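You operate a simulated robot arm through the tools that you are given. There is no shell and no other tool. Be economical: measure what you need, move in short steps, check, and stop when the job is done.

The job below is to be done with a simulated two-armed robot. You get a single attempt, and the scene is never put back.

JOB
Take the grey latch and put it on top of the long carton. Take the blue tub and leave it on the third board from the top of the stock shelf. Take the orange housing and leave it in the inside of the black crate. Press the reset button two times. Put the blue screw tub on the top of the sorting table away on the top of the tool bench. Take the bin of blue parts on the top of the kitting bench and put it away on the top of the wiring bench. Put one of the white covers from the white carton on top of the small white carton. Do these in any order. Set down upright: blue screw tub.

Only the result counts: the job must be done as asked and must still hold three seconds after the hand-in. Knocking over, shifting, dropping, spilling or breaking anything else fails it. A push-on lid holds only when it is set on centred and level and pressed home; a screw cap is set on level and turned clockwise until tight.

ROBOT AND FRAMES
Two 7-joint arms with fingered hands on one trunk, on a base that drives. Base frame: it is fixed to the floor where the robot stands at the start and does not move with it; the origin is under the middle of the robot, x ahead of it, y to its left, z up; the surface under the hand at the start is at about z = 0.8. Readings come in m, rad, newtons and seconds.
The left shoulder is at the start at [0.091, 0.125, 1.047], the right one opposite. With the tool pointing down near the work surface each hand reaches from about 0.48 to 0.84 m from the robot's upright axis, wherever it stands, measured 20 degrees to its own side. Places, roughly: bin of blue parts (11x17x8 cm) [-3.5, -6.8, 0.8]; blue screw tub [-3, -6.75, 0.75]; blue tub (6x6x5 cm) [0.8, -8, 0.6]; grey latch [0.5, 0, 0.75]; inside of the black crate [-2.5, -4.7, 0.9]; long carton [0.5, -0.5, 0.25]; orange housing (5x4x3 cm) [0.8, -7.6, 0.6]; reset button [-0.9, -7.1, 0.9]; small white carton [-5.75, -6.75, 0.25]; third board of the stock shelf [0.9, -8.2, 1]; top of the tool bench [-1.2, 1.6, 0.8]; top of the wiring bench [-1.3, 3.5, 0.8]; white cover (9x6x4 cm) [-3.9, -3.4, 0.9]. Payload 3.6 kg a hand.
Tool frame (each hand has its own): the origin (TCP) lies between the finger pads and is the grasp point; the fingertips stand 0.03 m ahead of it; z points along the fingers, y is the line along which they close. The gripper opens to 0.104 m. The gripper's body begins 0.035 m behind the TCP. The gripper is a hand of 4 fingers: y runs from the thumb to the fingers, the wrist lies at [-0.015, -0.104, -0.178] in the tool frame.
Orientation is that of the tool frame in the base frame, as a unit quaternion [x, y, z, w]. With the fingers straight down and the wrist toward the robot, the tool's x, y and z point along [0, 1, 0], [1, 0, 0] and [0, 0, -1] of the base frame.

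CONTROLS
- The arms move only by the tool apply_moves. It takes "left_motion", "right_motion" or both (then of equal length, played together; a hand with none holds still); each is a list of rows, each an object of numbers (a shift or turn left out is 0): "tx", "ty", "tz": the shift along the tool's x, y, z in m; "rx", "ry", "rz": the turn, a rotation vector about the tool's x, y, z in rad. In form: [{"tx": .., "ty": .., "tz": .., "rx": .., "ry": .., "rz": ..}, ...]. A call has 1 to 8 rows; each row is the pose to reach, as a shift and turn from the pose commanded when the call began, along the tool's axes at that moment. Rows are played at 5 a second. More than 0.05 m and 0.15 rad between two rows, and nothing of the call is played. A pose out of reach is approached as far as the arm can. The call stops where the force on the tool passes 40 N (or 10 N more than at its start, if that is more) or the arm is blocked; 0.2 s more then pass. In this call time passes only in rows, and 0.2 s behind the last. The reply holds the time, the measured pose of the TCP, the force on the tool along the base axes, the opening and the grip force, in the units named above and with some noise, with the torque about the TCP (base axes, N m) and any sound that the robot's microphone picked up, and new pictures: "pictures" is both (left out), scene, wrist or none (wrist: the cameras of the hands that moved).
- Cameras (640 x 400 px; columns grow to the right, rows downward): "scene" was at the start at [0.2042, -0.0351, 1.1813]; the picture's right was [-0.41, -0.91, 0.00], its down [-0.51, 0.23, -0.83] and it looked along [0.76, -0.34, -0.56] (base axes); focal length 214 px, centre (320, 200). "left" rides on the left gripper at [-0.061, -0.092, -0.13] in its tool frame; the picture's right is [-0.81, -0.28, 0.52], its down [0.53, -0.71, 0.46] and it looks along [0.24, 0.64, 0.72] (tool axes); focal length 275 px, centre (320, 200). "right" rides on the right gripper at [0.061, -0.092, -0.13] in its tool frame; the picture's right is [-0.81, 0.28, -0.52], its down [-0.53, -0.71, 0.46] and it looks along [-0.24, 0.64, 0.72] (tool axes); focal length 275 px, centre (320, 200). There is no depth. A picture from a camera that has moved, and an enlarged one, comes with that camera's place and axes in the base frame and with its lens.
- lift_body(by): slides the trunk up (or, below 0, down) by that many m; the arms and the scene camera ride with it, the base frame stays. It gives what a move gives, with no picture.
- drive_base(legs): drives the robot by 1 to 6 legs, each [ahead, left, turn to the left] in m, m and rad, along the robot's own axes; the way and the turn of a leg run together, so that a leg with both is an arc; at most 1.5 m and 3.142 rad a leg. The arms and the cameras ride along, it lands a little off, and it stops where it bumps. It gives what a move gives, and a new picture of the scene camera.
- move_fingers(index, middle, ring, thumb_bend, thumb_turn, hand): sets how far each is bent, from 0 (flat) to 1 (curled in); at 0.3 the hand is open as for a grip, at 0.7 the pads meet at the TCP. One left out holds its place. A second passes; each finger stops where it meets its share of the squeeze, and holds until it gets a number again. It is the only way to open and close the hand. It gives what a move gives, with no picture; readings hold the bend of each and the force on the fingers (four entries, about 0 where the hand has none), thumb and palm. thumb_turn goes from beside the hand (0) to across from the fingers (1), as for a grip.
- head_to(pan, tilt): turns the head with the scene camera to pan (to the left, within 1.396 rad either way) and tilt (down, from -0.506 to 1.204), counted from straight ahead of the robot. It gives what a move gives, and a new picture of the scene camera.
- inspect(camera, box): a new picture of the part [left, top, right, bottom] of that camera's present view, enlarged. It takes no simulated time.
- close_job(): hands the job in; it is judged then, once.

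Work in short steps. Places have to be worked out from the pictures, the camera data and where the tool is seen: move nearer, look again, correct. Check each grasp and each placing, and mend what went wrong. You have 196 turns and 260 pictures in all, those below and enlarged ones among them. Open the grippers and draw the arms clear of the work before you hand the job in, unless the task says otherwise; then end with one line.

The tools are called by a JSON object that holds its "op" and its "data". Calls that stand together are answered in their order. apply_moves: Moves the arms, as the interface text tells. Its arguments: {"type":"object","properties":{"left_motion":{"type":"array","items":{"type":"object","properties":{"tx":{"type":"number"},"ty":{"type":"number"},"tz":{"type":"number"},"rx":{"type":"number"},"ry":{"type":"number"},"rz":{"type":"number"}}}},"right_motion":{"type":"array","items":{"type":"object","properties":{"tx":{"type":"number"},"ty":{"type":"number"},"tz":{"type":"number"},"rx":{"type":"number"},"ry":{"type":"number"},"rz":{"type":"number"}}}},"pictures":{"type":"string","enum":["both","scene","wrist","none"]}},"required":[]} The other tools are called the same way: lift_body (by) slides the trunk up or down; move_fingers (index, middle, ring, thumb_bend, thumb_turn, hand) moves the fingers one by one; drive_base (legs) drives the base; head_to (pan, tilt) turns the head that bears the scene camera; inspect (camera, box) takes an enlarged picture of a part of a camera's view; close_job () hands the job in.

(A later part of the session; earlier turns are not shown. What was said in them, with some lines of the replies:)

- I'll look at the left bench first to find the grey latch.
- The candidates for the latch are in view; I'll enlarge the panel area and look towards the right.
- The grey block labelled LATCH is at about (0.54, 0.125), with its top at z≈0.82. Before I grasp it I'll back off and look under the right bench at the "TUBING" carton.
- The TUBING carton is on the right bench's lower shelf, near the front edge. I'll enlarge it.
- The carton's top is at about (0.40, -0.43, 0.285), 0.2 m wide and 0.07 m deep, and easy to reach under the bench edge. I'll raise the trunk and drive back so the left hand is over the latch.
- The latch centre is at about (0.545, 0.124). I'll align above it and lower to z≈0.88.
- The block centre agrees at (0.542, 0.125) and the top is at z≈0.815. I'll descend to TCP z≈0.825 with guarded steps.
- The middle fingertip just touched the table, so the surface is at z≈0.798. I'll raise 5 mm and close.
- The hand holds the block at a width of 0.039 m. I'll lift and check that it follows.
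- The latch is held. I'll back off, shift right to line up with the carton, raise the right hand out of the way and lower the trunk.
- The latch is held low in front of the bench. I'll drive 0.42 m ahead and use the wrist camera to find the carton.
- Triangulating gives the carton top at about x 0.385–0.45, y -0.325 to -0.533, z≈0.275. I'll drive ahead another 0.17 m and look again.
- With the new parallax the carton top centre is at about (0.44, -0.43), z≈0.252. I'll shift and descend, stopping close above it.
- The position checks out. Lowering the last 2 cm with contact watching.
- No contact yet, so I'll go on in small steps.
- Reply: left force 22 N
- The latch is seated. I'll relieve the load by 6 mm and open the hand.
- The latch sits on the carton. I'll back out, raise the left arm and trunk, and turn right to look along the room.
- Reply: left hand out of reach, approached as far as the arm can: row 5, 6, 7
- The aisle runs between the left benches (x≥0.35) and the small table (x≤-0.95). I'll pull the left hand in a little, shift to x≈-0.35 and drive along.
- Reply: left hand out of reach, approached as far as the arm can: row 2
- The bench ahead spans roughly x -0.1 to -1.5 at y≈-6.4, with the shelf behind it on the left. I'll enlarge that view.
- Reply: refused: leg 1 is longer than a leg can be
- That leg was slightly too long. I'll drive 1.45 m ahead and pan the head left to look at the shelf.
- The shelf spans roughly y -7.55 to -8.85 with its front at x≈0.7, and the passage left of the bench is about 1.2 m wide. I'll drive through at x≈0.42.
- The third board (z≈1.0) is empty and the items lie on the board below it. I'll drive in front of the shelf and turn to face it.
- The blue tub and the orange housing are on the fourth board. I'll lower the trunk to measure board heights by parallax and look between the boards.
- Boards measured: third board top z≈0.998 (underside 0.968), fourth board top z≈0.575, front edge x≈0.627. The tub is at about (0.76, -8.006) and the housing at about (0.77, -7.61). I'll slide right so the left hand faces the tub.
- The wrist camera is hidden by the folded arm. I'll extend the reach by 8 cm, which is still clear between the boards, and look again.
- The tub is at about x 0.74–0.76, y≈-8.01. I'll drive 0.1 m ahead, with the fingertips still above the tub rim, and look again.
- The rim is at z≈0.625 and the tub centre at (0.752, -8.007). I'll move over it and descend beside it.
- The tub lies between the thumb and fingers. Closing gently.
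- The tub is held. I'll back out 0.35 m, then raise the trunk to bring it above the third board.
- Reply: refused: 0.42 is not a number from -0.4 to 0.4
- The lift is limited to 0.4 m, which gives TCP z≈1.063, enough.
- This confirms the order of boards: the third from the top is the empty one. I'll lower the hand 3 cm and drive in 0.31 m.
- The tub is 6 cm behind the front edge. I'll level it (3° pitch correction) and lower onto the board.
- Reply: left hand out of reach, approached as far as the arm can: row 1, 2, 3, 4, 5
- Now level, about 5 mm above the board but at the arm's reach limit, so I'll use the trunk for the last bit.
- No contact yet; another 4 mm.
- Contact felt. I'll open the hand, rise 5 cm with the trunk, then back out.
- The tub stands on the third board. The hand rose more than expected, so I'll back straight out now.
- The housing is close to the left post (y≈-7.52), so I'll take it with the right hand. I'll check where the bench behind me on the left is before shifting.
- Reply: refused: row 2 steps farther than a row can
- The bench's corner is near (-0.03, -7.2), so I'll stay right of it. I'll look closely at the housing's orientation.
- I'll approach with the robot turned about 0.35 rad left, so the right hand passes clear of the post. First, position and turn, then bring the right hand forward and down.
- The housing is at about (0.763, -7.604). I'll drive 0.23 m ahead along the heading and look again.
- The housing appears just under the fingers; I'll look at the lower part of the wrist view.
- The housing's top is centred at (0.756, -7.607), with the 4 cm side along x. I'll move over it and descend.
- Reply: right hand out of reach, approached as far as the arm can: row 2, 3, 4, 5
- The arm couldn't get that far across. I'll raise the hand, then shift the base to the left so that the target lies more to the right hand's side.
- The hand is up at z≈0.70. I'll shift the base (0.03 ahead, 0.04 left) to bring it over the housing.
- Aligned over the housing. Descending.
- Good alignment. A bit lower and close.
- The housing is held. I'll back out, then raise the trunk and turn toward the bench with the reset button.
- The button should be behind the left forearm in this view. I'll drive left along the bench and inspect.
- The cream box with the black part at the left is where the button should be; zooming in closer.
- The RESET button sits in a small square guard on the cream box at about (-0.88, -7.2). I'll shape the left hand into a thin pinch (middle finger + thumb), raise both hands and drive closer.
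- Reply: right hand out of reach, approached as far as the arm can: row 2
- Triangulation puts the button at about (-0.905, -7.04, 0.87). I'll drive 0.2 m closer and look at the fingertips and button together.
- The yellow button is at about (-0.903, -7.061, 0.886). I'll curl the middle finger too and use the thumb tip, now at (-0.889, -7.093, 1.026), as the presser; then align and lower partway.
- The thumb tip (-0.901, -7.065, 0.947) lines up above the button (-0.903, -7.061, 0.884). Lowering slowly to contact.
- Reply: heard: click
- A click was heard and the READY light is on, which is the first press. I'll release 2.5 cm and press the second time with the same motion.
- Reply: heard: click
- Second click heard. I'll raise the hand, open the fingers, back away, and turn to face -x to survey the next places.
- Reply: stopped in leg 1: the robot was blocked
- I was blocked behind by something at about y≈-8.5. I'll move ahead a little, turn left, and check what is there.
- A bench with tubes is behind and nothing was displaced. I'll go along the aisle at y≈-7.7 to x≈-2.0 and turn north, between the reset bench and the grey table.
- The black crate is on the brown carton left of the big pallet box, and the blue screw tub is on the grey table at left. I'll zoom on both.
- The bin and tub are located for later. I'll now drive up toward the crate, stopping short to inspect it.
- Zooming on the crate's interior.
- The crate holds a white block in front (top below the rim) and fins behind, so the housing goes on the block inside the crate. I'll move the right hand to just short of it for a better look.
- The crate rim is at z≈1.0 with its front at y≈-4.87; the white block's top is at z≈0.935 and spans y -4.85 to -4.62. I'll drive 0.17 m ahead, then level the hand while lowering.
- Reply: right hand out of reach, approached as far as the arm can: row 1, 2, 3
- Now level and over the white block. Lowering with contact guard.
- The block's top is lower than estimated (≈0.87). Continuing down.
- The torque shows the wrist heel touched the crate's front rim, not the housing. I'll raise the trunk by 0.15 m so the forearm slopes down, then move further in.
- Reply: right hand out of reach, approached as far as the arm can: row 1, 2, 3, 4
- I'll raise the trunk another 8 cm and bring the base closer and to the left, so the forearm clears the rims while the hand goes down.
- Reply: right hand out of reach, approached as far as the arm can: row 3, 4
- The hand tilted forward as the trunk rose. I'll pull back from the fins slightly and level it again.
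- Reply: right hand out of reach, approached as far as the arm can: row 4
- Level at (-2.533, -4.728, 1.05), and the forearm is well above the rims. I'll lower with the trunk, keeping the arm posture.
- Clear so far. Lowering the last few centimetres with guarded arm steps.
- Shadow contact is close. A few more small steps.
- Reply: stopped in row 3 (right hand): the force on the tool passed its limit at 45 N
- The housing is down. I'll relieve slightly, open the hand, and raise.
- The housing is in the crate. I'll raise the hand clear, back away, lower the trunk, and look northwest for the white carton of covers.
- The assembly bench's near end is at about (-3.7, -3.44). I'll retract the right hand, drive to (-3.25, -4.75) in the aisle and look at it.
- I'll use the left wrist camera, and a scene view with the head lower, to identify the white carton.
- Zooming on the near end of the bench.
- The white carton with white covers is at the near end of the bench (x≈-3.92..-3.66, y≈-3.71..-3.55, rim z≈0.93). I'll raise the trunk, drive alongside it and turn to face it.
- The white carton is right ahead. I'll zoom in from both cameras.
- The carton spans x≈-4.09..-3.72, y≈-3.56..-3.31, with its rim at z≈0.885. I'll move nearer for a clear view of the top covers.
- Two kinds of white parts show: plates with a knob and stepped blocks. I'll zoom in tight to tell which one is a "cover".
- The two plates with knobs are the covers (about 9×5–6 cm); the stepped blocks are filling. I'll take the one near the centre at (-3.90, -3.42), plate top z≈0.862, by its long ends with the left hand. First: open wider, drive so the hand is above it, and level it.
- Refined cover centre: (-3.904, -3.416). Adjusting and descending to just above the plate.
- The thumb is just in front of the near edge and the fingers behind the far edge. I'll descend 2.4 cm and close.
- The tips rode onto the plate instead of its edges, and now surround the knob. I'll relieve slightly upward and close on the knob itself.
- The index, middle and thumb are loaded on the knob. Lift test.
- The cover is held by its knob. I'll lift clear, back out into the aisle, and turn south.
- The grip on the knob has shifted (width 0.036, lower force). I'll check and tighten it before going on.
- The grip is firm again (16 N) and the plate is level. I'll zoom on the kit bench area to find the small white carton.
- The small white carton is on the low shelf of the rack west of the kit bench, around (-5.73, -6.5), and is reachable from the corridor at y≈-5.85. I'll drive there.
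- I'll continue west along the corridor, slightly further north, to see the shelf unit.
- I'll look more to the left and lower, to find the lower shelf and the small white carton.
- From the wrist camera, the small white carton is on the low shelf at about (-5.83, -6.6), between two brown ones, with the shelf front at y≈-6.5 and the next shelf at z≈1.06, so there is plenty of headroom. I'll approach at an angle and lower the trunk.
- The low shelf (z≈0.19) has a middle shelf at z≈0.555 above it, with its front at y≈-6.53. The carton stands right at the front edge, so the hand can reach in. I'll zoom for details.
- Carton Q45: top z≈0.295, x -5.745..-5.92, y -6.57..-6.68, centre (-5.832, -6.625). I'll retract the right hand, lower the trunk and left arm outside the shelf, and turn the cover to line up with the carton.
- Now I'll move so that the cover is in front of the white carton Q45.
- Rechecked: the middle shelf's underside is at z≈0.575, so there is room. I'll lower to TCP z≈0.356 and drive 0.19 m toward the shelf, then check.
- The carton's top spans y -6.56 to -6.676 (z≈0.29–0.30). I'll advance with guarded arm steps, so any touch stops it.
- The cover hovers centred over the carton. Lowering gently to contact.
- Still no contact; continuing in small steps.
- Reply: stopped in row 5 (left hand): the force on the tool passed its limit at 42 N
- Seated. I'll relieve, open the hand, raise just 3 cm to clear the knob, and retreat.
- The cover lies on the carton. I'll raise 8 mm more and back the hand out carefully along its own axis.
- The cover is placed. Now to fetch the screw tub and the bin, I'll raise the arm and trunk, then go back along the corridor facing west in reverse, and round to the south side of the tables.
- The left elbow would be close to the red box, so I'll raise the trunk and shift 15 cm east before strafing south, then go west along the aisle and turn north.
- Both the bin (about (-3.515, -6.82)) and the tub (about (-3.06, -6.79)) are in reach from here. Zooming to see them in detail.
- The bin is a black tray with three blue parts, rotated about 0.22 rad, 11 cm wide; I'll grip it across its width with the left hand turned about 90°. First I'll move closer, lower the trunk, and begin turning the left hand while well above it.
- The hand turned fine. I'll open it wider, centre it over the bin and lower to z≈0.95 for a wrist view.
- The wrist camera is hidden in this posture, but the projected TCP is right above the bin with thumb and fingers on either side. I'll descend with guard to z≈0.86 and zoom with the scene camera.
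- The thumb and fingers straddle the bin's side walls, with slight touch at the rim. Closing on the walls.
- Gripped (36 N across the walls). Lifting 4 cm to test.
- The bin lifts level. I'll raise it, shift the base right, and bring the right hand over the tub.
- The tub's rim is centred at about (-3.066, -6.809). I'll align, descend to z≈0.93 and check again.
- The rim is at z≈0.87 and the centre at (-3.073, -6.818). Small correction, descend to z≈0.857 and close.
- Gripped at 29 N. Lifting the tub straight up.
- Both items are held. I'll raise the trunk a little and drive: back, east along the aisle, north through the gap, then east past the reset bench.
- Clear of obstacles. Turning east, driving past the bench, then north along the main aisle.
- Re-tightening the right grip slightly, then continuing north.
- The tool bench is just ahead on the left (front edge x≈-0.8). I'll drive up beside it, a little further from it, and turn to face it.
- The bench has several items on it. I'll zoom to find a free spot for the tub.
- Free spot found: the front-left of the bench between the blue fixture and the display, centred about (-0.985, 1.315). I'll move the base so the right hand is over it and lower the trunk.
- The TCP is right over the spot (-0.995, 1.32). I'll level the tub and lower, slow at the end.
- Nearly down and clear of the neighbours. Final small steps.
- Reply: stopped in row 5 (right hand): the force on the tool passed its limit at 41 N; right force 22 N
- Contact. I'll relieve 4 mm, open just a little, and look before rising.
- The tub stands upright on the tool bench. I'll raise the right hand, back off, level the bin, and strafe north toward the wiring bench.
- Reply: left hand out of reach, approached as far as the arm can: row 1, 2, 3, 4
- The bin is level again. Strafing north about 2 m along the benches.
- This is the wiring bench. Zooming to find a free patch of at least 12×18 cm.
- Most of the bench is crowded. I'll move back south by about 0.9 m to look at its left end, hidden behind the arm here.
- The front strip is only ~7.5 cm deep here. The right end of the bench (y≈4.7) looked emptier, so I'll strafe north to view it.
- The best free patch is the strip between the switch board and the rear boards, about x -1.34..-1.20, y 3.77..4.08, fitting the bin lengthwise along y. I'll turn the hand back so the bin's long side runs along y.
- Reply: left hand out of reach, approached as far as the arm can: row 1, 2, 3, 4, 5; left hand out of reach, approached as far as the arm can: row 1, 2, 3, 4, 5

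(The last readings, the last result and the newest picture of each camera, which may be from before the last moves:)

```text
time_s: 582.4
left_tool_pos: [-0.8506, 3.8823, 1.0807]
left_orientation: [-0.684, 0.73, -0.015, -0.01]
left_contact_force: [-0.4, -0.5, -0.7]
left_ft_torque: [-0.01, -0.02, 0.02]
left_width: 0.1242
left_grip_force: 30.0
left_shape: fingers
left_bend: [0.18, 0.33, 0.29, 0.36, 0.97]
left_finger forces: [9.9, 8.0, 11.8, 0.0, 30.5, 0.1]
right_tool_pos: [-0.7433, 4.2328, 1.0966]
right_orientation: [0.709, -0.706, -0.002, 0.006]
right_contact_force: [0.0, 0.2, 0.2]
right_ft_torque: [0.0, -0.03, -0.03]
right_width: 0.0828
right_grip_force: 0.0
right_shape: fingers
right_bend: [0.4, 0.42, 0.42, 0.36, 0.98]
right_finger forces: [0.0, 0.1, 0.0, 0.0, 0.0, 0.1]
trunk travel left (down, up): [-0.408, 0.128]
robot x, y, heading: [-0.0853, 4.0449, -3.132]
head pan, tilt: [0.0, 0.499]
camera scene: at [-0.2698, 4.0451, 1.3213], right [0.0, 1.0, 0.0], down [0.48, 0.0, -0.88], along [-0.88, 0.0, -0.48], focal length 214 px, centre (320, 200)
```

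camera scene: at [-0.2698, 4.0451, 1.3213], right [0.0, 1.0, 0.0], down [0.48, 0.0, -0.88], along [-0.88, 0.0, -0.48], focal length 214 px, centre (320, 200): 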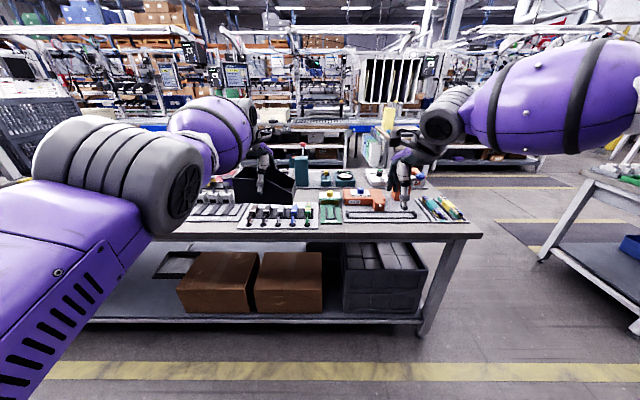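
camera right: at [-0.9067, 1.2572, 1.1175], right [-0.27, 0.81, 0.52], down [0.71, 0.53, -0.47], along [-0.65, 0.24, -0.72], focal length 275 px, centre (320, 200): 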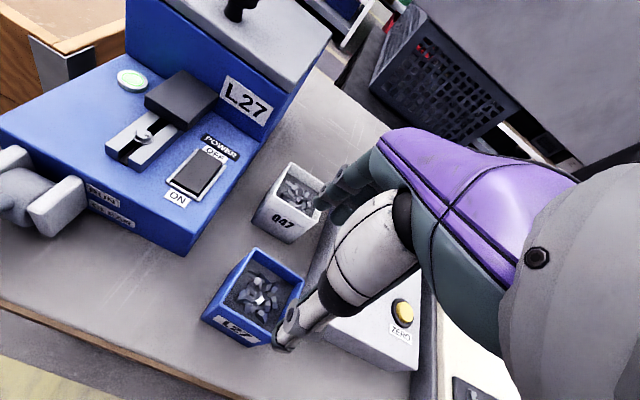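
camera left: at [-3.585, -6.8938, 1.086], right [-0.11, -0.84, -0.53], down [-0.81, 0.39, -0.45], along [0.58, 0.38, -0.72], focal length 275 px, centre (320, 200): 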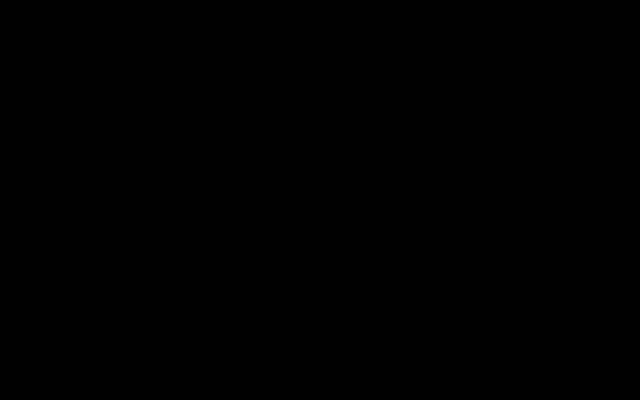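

The bin is now lengthwise along y, in front of the bench at y≈3.88. I'll take a scene zoom and the left wrist view.

{"op": "inspect", "data": {"camera": "scene", "box": [190, 150, 350, 250]}}

{"op": "inspect", "data": {"camera": "left", "box": [0, 0, 640, 400]}}

```text
4.00 times, centred on (270, 200) of scene
camera zoom: at [-0.2698, 4.0451, 1.3213], right [0.0, 1.0, 0.0], down [0.48, 0.0, -0.88], along [-0.88, 0.0, -0.48], focal length 858 px, centre (520, 200)
```

zoom: 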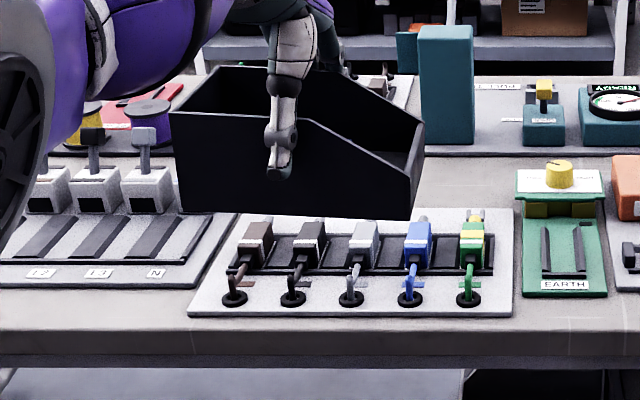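

```text
1.00 times, centred on (320, 200) of left (not enlarged: the box is as wide or as high as the picture)
camera zoom: at [-0.7555, 3.9422, 1.2104], right [0.33, 0.77, -0.54], down [0.68, -0.59, -0.43], along [-0.66, -0.23, -0.72], focal length 275 px, centre (320, 200)
```

zoom: 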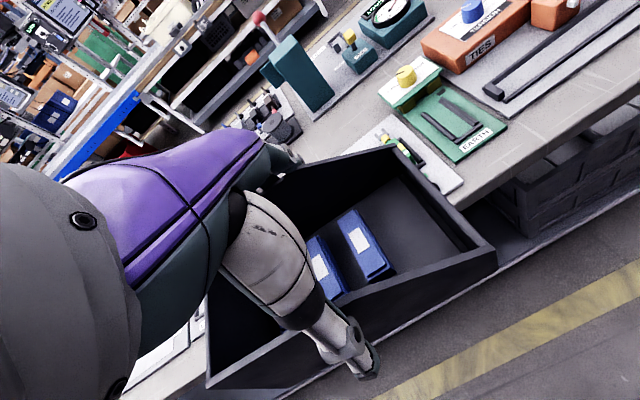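

The strip measures x -1.347..-1.205 (14 cm), and y 3.65–4.0 is free. I'll drive in 0.42 m with the bin held high, then check from above.

{"op": "drive_base", "data": {"legs": [[0.42, 0.03, -0.01]]}}

{"op": "inspect", "data": {"camera": "left", "box": [0, 0, 640, 400]}}

```text
time_s: 585.0
left_tool_pos: [-1.2718, 3.8607, 1.0817]
left_orientation: [-0.679, 0.733, -0.014, -0.01]
left_contact_force: [-0.2, 0.3, 0.2]
left_ft_torque: [0.01, 0.02, -0.01]
left_width: 0.1238
left_grip_force: 30.1
left_shape: fingers
left_bend: [0.18, 0.33, 0.29, 0.36, 0.97]
left_finger forces: [9.9, 8.0, 11.8, 0.0, 30.5, 0.0]
right_tool_pos: [-1.1616, 4.2113, 1.0958]
right_orientation: [-0.705, 0.709, 0.001, -0.005]
right_contact_force: [-0.5, -0.3, 0.3]
right_ft_torque: [-0.02, 0.02, -0.02]
right_width: 0.0832
right_grip_force: 0.2
right_shape: fingers
right_bend: [0.4, 0.42, 0.42, 0.36, 0.98]
right_finger forces: [0.0, 0.0, 0.1, 0.1, 0.0, 0.0]
trunk travel left (down, up): [-0.408, 0.128]
robot x, y, heading: [-0.5046, 4.0146, 3.137]
head pan, tilt: [0.0, 0.499]
camera scene: at [-0.6892, 4.0178, 1.3213], right [0.01, 1.0, 0.0], down [0.48, 0.0, -0.88], along [-0.88, 0.01, -0.48], focal length 214 px, centre (320, 200)
```

scene: 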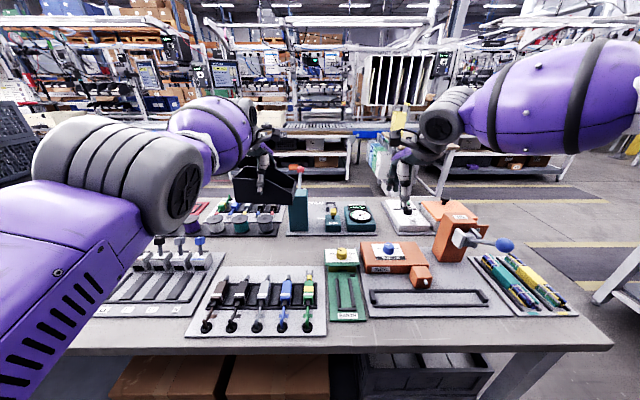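

```text
1.00 times, centred on (320, 200) of left (not enlarged: the box is as wide or as high as the picture)
camera zoom: at [-1.176, 3.9199, 1.2103], right [0.34, 0.77, -0.54], down [0.67, -0.6, -0.43], along [-0.66, -0.22, -0.72], focal length 275 px, centre (320, 200)
```

zoom: 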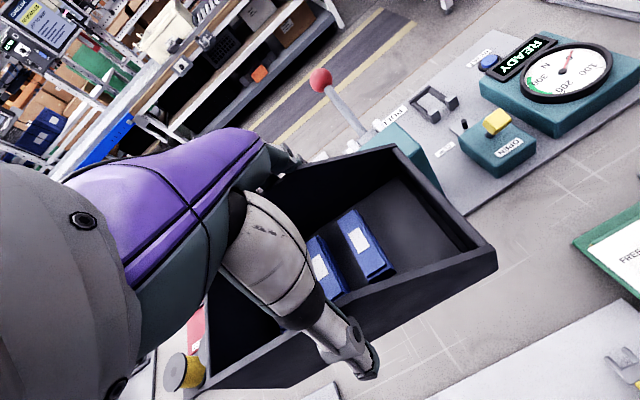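

The strip is in fact about 16 cm deep here (x -1.346..-1.183), and the bin is centred over it. I'll align it and lower.

{"op": "apply_moves", "data": {"left_motion": [{"rz": -0.07, "ry": -0.017, "tz": 0.03}, {"rz": -0.07, "ry": -0.017, "tz": 0.07}, {"rz": -0.07, "ry": -0.017, "tz": 0.11}, {"rz": -0.07, "ry": -0.017, "tz": 0.145}, {"rz": -0.07, "ry": -0.017, "tz": 0.175}], "pictures": "both"}}

```text
time_s: 586.2
left_tool_pos: [-1.2718, 3.8556, 0.9043]
left_orientation: [-0.705, 0.709, -0.009, -0.005]
left_contact_force: [0.5, -0.2, -0.6]
left_ft_torque: [-0.01, 0.03, 0.01]
left_width: 0.1237
left_grip_force: 29.8
left_shape: fingers
left_bend: [0.18, 0.33, 0.29, 0.36, 0.97]
left_finger forces: [9.7, 8.0, 11.6, 0.1, 30.2, 0.1]
left hand out of reach, approached as far as the arm can: row 1, 2, 3, 4
right_tool_pos: [-1.1604, 4.2104, 1.0974]
right_orientation: [-0.705, 0.709, 0.002, -0.006]
right_contact_force: [-0.1, -0.2, -0.6]
right_ft_torque: [-0.01, -0.03, 0.0]
right_width: 0.0829
right_grip_force: 0.0
right_shape: fingers
right_bend: [0.4, 0.42, 0.42, 0.36, 0.98]
right_finger forces: [0.0, 0.0, 0.1, 0.0, 0.0, 0.0]
trunk travel left (down, up): [-0.408, 0.128]
robot x, y, heading: [-0.5081, 4.0181, 3.128]
head pan, tilt: [0.0, 0.499]
camera scene: at [-0.6891, 4.0176, 1.3213], right [0.01, 1.0, 0.0], down [0.48, 0.0, -0.88], along [-0.88, 0.01, -0.48], focal length 214 px, centre (320, 200)
camera left: at [-1.1804, 3.9177, 1.0353], right [0.28, 0.8, -0.53], down [0.71, -0.55, -0.44], along [-0.64, -0.25, -0.72], focal length 275 px, centre (320, 200)
```

scene: 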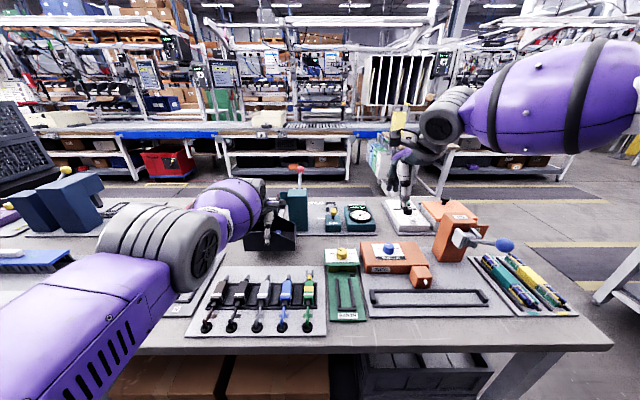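
left: 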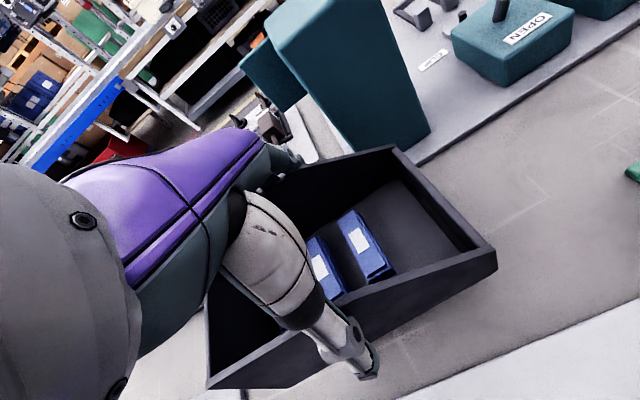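

Clearances look fine (3–4 cm each side). Lowering the last 4 cm with guard.

{"op": "apply_moves", "data": {"left_motion": [{"tz": 0.015}, {"tz": 0.025}, {"tz": 0.031}, {"tz": 0.036}, {"tz": 0.04}, {"tz": 0.044}], "pictures": "none"}}

{"op": "inspect", "data": {"camera": "scene", "box": [90, 150, 350, 330]}}

```text
time_s: 587.6
left_tool_pos: [-1.2664, 3.8538, 0.8659]
left_orientation: [-0.706, 0.708, -0.006, -0.006]
left_contact_force: [-1.1, -1.0, 7.1]
left_ft_torque: [0.18, 0.51, 0.13]
left_width: 0.1239
left_grip_force: 31.6
left_shape: fingers
left_bend: [0.18, 0.33, 0.29, 0.36, 0.97]
left_finger forces: [13.2, 8.5, 11.8, 0.1, 29.3, 0.1]
left hand out of reach, approached as far as the arm can: row 4, 5, 6
right_tool_pos: [-1.1593, 4.2103, 1.0969]
right_orientation: [-0.705, 0.709, 0.002, -0.006]
right_contact_force: [0.2, -0.4, 0.1]
right_ft_torque: [0.0, -0.02, 0.01]
right_width: 0.083
right_grip_force: 0.0
right_shape: fingers
right_bend: [0.4, 0.42, 0.42, 0.36, 0.98]
right_finger forces: [0.0, 0.1, 0.0, 0.1, 0.0, 0.0]
trunk travel left (down, up): [-0.408, 0.128]
robot x, y, heading: [-0.502, 4.0145, 3.131]
head pan, tilt: [0.0, 0.499]
```

```text
2.22 times, centred on (220, 240) of scene
camera zoom: at [-0.6881, 4.0177, 1.3216], right [0.01, 1.0, 0.0], down [0.48, 0.0, -0.88], along [-0.88, 0.01, -0.48], focal length 477 px, centre (542, 111)
```

zoom: 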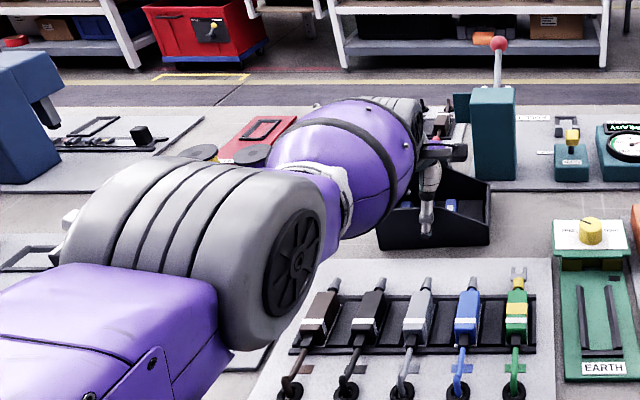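

The bin is down on the bench. Opening the hand gently and rising.

{"op": "move_fingers", "data": {"hand": "left", "index": 0.12, "middle": 0.14, "ring": 0.14, "thumb_bend": 0.18}}

{"op": "apply_moves", "data": {"left_motion": [{"tz": -0.01}, {"tz": -0.025}, {"tz": -0.045}], "pictures": "wrist"}}

```text
time_s: 588.6
left_tool_pos: [-1.2646, 3.8546, 0.8628]
left_orientation: [-0.705, 0.709, -0.007, -0.004]
left_contact_force: [-0.1, -0.6, 1.2]
left_ft_torque: [-0.02, 0.0, -0.01]
left_width: 0.138
left_grip_force: 0.3
left_shape: fingers
left_bend: [0.12, 0.14, 0.14, 0.18, 0.97]
left_finger forces: [0.3, 0.0, 0.1, 0.0, 0.2, 0.0]
right_tool_pos: [-1.1598, 4.2108, 1.0967]
right_orientation: [-0.705, 0.709, 0.001, -0.006]
right_contact_force: [0.3, -1.0, -0.3]
right_ft_torque: [0.01, 0.04, -0.01]
right_width: 0.0834
right_grip_force: 0.1
right_shape: fingers
right_bend: [0.4, 0.42, 0.42, 0.36, 0.98]
right_finger forces: [0.0, 0.0, 0.1, 0.0, 0.0, 0.0]
trunk travel left (down, up): [-0.408, 0.128]
robot x, y, heading: [-0.5033, 4.0124, 3.14]
head pan, tilt: [0.0, 0.499]
```

```text
time_s: 589.4
left_tool_pos: [-1.2716, 3.8545, 0.9069]
left_orientation: [-0.705, 0.709, -0.009, -0.005]
left_contact_force: [0.0, -1.4, 0.5]
left_ft_torque: [-0.03, 0.01, -0.01]
left_width: 0.1378
left_grip_force: 0.0
left_shape: fingers
left_bend: [0.12, 0.14, 0.14, 0.18, 0.97]
left_finger forces: [0.0, 0.0, 0.0, 0.1, 0.0, 0.2]
left hand out of reach, approached as far as the arm can: row 2, 3
right_tool_pos: [-1.161, 4.2106, 1.0974]
right_orientation: [-0.706, 0.708, 0.002, -0.005]
right_contact_force: [-0.4, -0.2, -0.3]
right_ft_torque: [-0.02, 0.0, -0.01]
right_width: 0.0831
right_grip_force: 0.0
right_shape: fingers
right_bend: [0.4, 0.42, 0.42, 0.36, 0.98]
right_finger forces: [0.0, 0.1, 0.0, 0.1, 0.0, 0.0]
trunk travel left (down, up): [-0.408, 0.128]
robot x, y, heading: [-0.503, 4.0108, 3.137]
head pan, tilt: [0.0, 0.499]
camera left: at [-1.1804, 3.9181, 1.0387], right [0.28, 0.8, -0.53], down [0.71, -0.55, -0.44], along [-0.64, -0.25, -0.72], focal length 275 px, centre (320, 200)
```

left: 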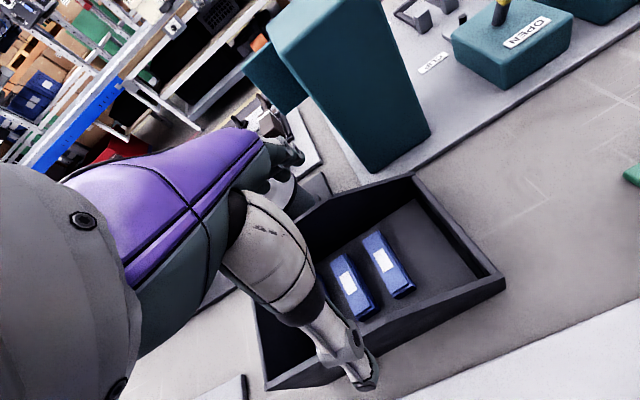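

The bin stands in the strip. I'll raise the trunk to lift the hand clear and back away.

{"op": "lift_body", "data": {"by": 0.1}}

{"op": "apply_moves", "data": {"left_motion": [{"tz": -0.03}, {"tz": -0.06}], "pictures": "none"}}

{"op": "drive_base", "data": {"legs": [[-0.42, 0.0, 0.0]]}}

{"op": "inspect", "data": {"camera": "scene", "box": [180, 140, 400, 260]}}

```text
time_s: 590.8
left_tool_pos: [-1.2745, 3.8554, 1.1753]
left_orientation: [-0.702, 0.704, 0.068, -0.082]
left_contact_force: [0.3, -0.3, -1.0]
left_ft_torque: [0.02, -0.02, 0.01]
left_width: 0.1379
left_grip_force: 0.1
left_shape: fingers
left_bend: [0.12, 0.14, 0.14, 0.18, 0.97]
left_finger forces: [0.1, 0.0, 0.1, 0.0, 0.0, 0.0]
right_tool_pos: [-1.1606, 4.2099, 1.1954]
right_orientation: [-0.706, 0.709, 0.0, -0.005]
right_contact_force: [0.1, 0.5, -0.8]
right_ft_torque: [0.02, -0.02, -0.03]
right_width: 0.083
right_grip_force: 0.1
right_shape: fingers
right_bend: [0.4, 0.42, 0.42, 0.36, 0.98]
right_finger forces: [0.0, 0.0, 0.1, 0.1, 0.0, 0.0]
trunk travel left (down, up): [-0.508, 0.028]
robot x, y, heading: [-0.5047, 4.0166, 3.138]
head pan, tilt: [0.0, 0.499]
```

```text
time_s: 591.4
left_tool_pos: [-1.2646, 3.8565, 1.2362]
left_orientation: [-0.702, 0.704, 0.07, -0.081]
left_contact_force: [-0.4, -0.6, -0.5]
left_ft_torque: [0.0, 0.0, 0.01]
left_width: 0.1379
left_grip_force: 0.1
left_shape: fingers
left_bend: [0.12, 0.14, 0.14, 0.18, 0.97]
left_finger forces: [0.0, 0.0, 0.1, 0.0, 0.0, 0.0]
left hand out of reach, approached as far as the arm can: row 2
right_tool_pos: [-1.1607, 4.2105, 1.1975]
right_orientation: [-0.705, 0.709, 0.001, -0.006]
right_contact_force: [-0.2, 0.0, -0.5]
right_ft_torque: [-0.01, 0.0, -0.01]
right_width: 0.0831
right_grip_force: 0.2
right_shape: fingers
right_bend: [0.4, 0.42, 0.42, 0.36, 0.98]
right_finger forces: [0.1, 0.0, 0.0, 0.0, 0.0, 0.2]
trunk travel left (down, up): [-0.508, 0.028]
robot x, y, heading: [-0.5045, 4.0136, 3.133]
head pan, tilt: [0.0, 0.499]
```

```text
time_s: 593.9
left_tool_pos: [-0.8462, 3.8534, 1.2358]
left_orientation: [-0.702, 0.704, 0.069, -0.082]
left_contact_force: [-0.8, -0.4, 0.8]
left_ft_torque: [-0.02, 0.0, -0.02]
left_width: 0.1379
left_grip_force: 0.0
left_shape: fingers
left_bend: [0.12, 0.14, 0.14, 0.18, 0.97]
left_finger forces: [0.1, 0.1, 0.0, 0.0, 0.0, 0.0]
right_tool_pos: [-0.7418, 4.2078, 1.1971]
right_orientation: [-0.705, 0.709, 0.002, -0.006]
right_contact_force: [-0.1, -0.5, -0.1]
right_ft_torque: [0.02, -0.01, 0.01]
right_width: 0.0832
right_grip_force: 0.2
right_shape: fingers
right_bend: [0.4, 0.42, 0.42, 0.36, 0.98]
right_finger forces: [0.1, 0.0, 0.0, 0.1, 0.0, 0.1]
trunk travel left (down, up): [-0.508, 0.028]
robot x, y, heading: [-0.0854, 4.0085, 3.138]
head pan, tilt: [0.0, 0.499]
camera scene: at [-0.2116, 4.0147, 1.4363], right [0.01, 1.0, 0.0], down [0.48, 0.0, -0.88], along [-0.88, 0.01, -0.48], focal length 214 px, centre (320, 200)
```

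scene: 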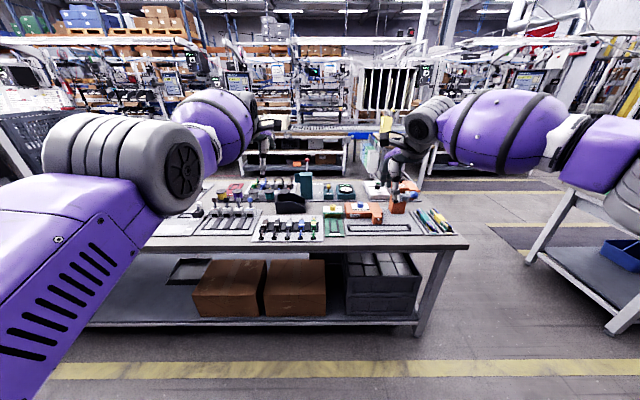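

```text
2.91 times, centred on (290, 200) of scene
camera zoom: at [-0.2116, 4.0147, 1.4363], right [0.01, 1.0, 0.0], down [0.48, 0.0, -0.88], along [-0.88, 0.01, -0.48], focal length 624 px, centre (407, 200)
```

zoom: 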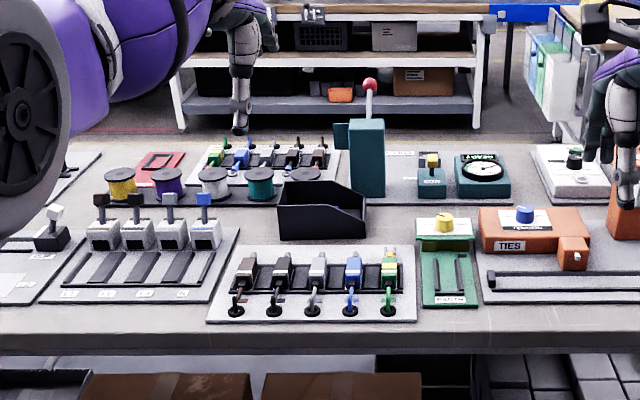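

All seven parts are done, and the bin sits on the wiring bench with its neighbours undisturbed. I'll open both hands fully and hand in.

{"op": "move_fingers", "data": {"hand": "right", "index": 0.3, "middle": 0.3, "ring": 0.3, "thumb_bend": 0.3}}

{"op": "close_job", "data": {}}

```text
time_s: 594.9
left_tool_pos: [-0.8468, 3.8532, 1.2357]
left_orientation: [-0.702, 0.704, 0.07, -0.082]
left_contact_force: [0.0, 0.1, -0.4]
left_ft_torque: [0.02, -0.01, -0.01]
left_width: 0.1377
left_grip_force: 0.0
left_shape: fingers
left_bend: [0.12, 0.14, 0.14, 0.18, 0.97]
left_finger forces: [0.0, 0.0, 0.1, 0.1, 0.0, 0.0]
right_tool_pos: [-0.7428, 4.2071, 1.1962]
right_orientation: [-0.706, 0.708, 0.002, -0.006]
right_contact_force: [-0.5, -1.0, -0.3]
right_ft_torque: [-0.01, 0.02, -0.03]
right_width: 0.1026
right_grip_force: 0.1
right_shape: fingers
right_bend: [0.3, 0.3, 0.3, 0.3, 0.98]
right_finger forces: [0.0, 0.0, 0.1, 0.0, 0.1, 0.0]
trunk travel left (down, up): [-0.508, 0.028]
robot x, y, heading: [-0.0847, 4.0138, 3.134]
head pan, tilt: [0.0, 0.499]
```

```text
The job is handed in.
```

All seven parts of the job are done and handed in: latch on the long carton, blue tub on the third board, housing in the black crate, reset button pressed twice (two clicks heard), screw tub upright on the tool bench, bin on the wiring bench, and a white cover on the small white carton. I saw nothing knocked over or shifted, though the base bumped a bench once.
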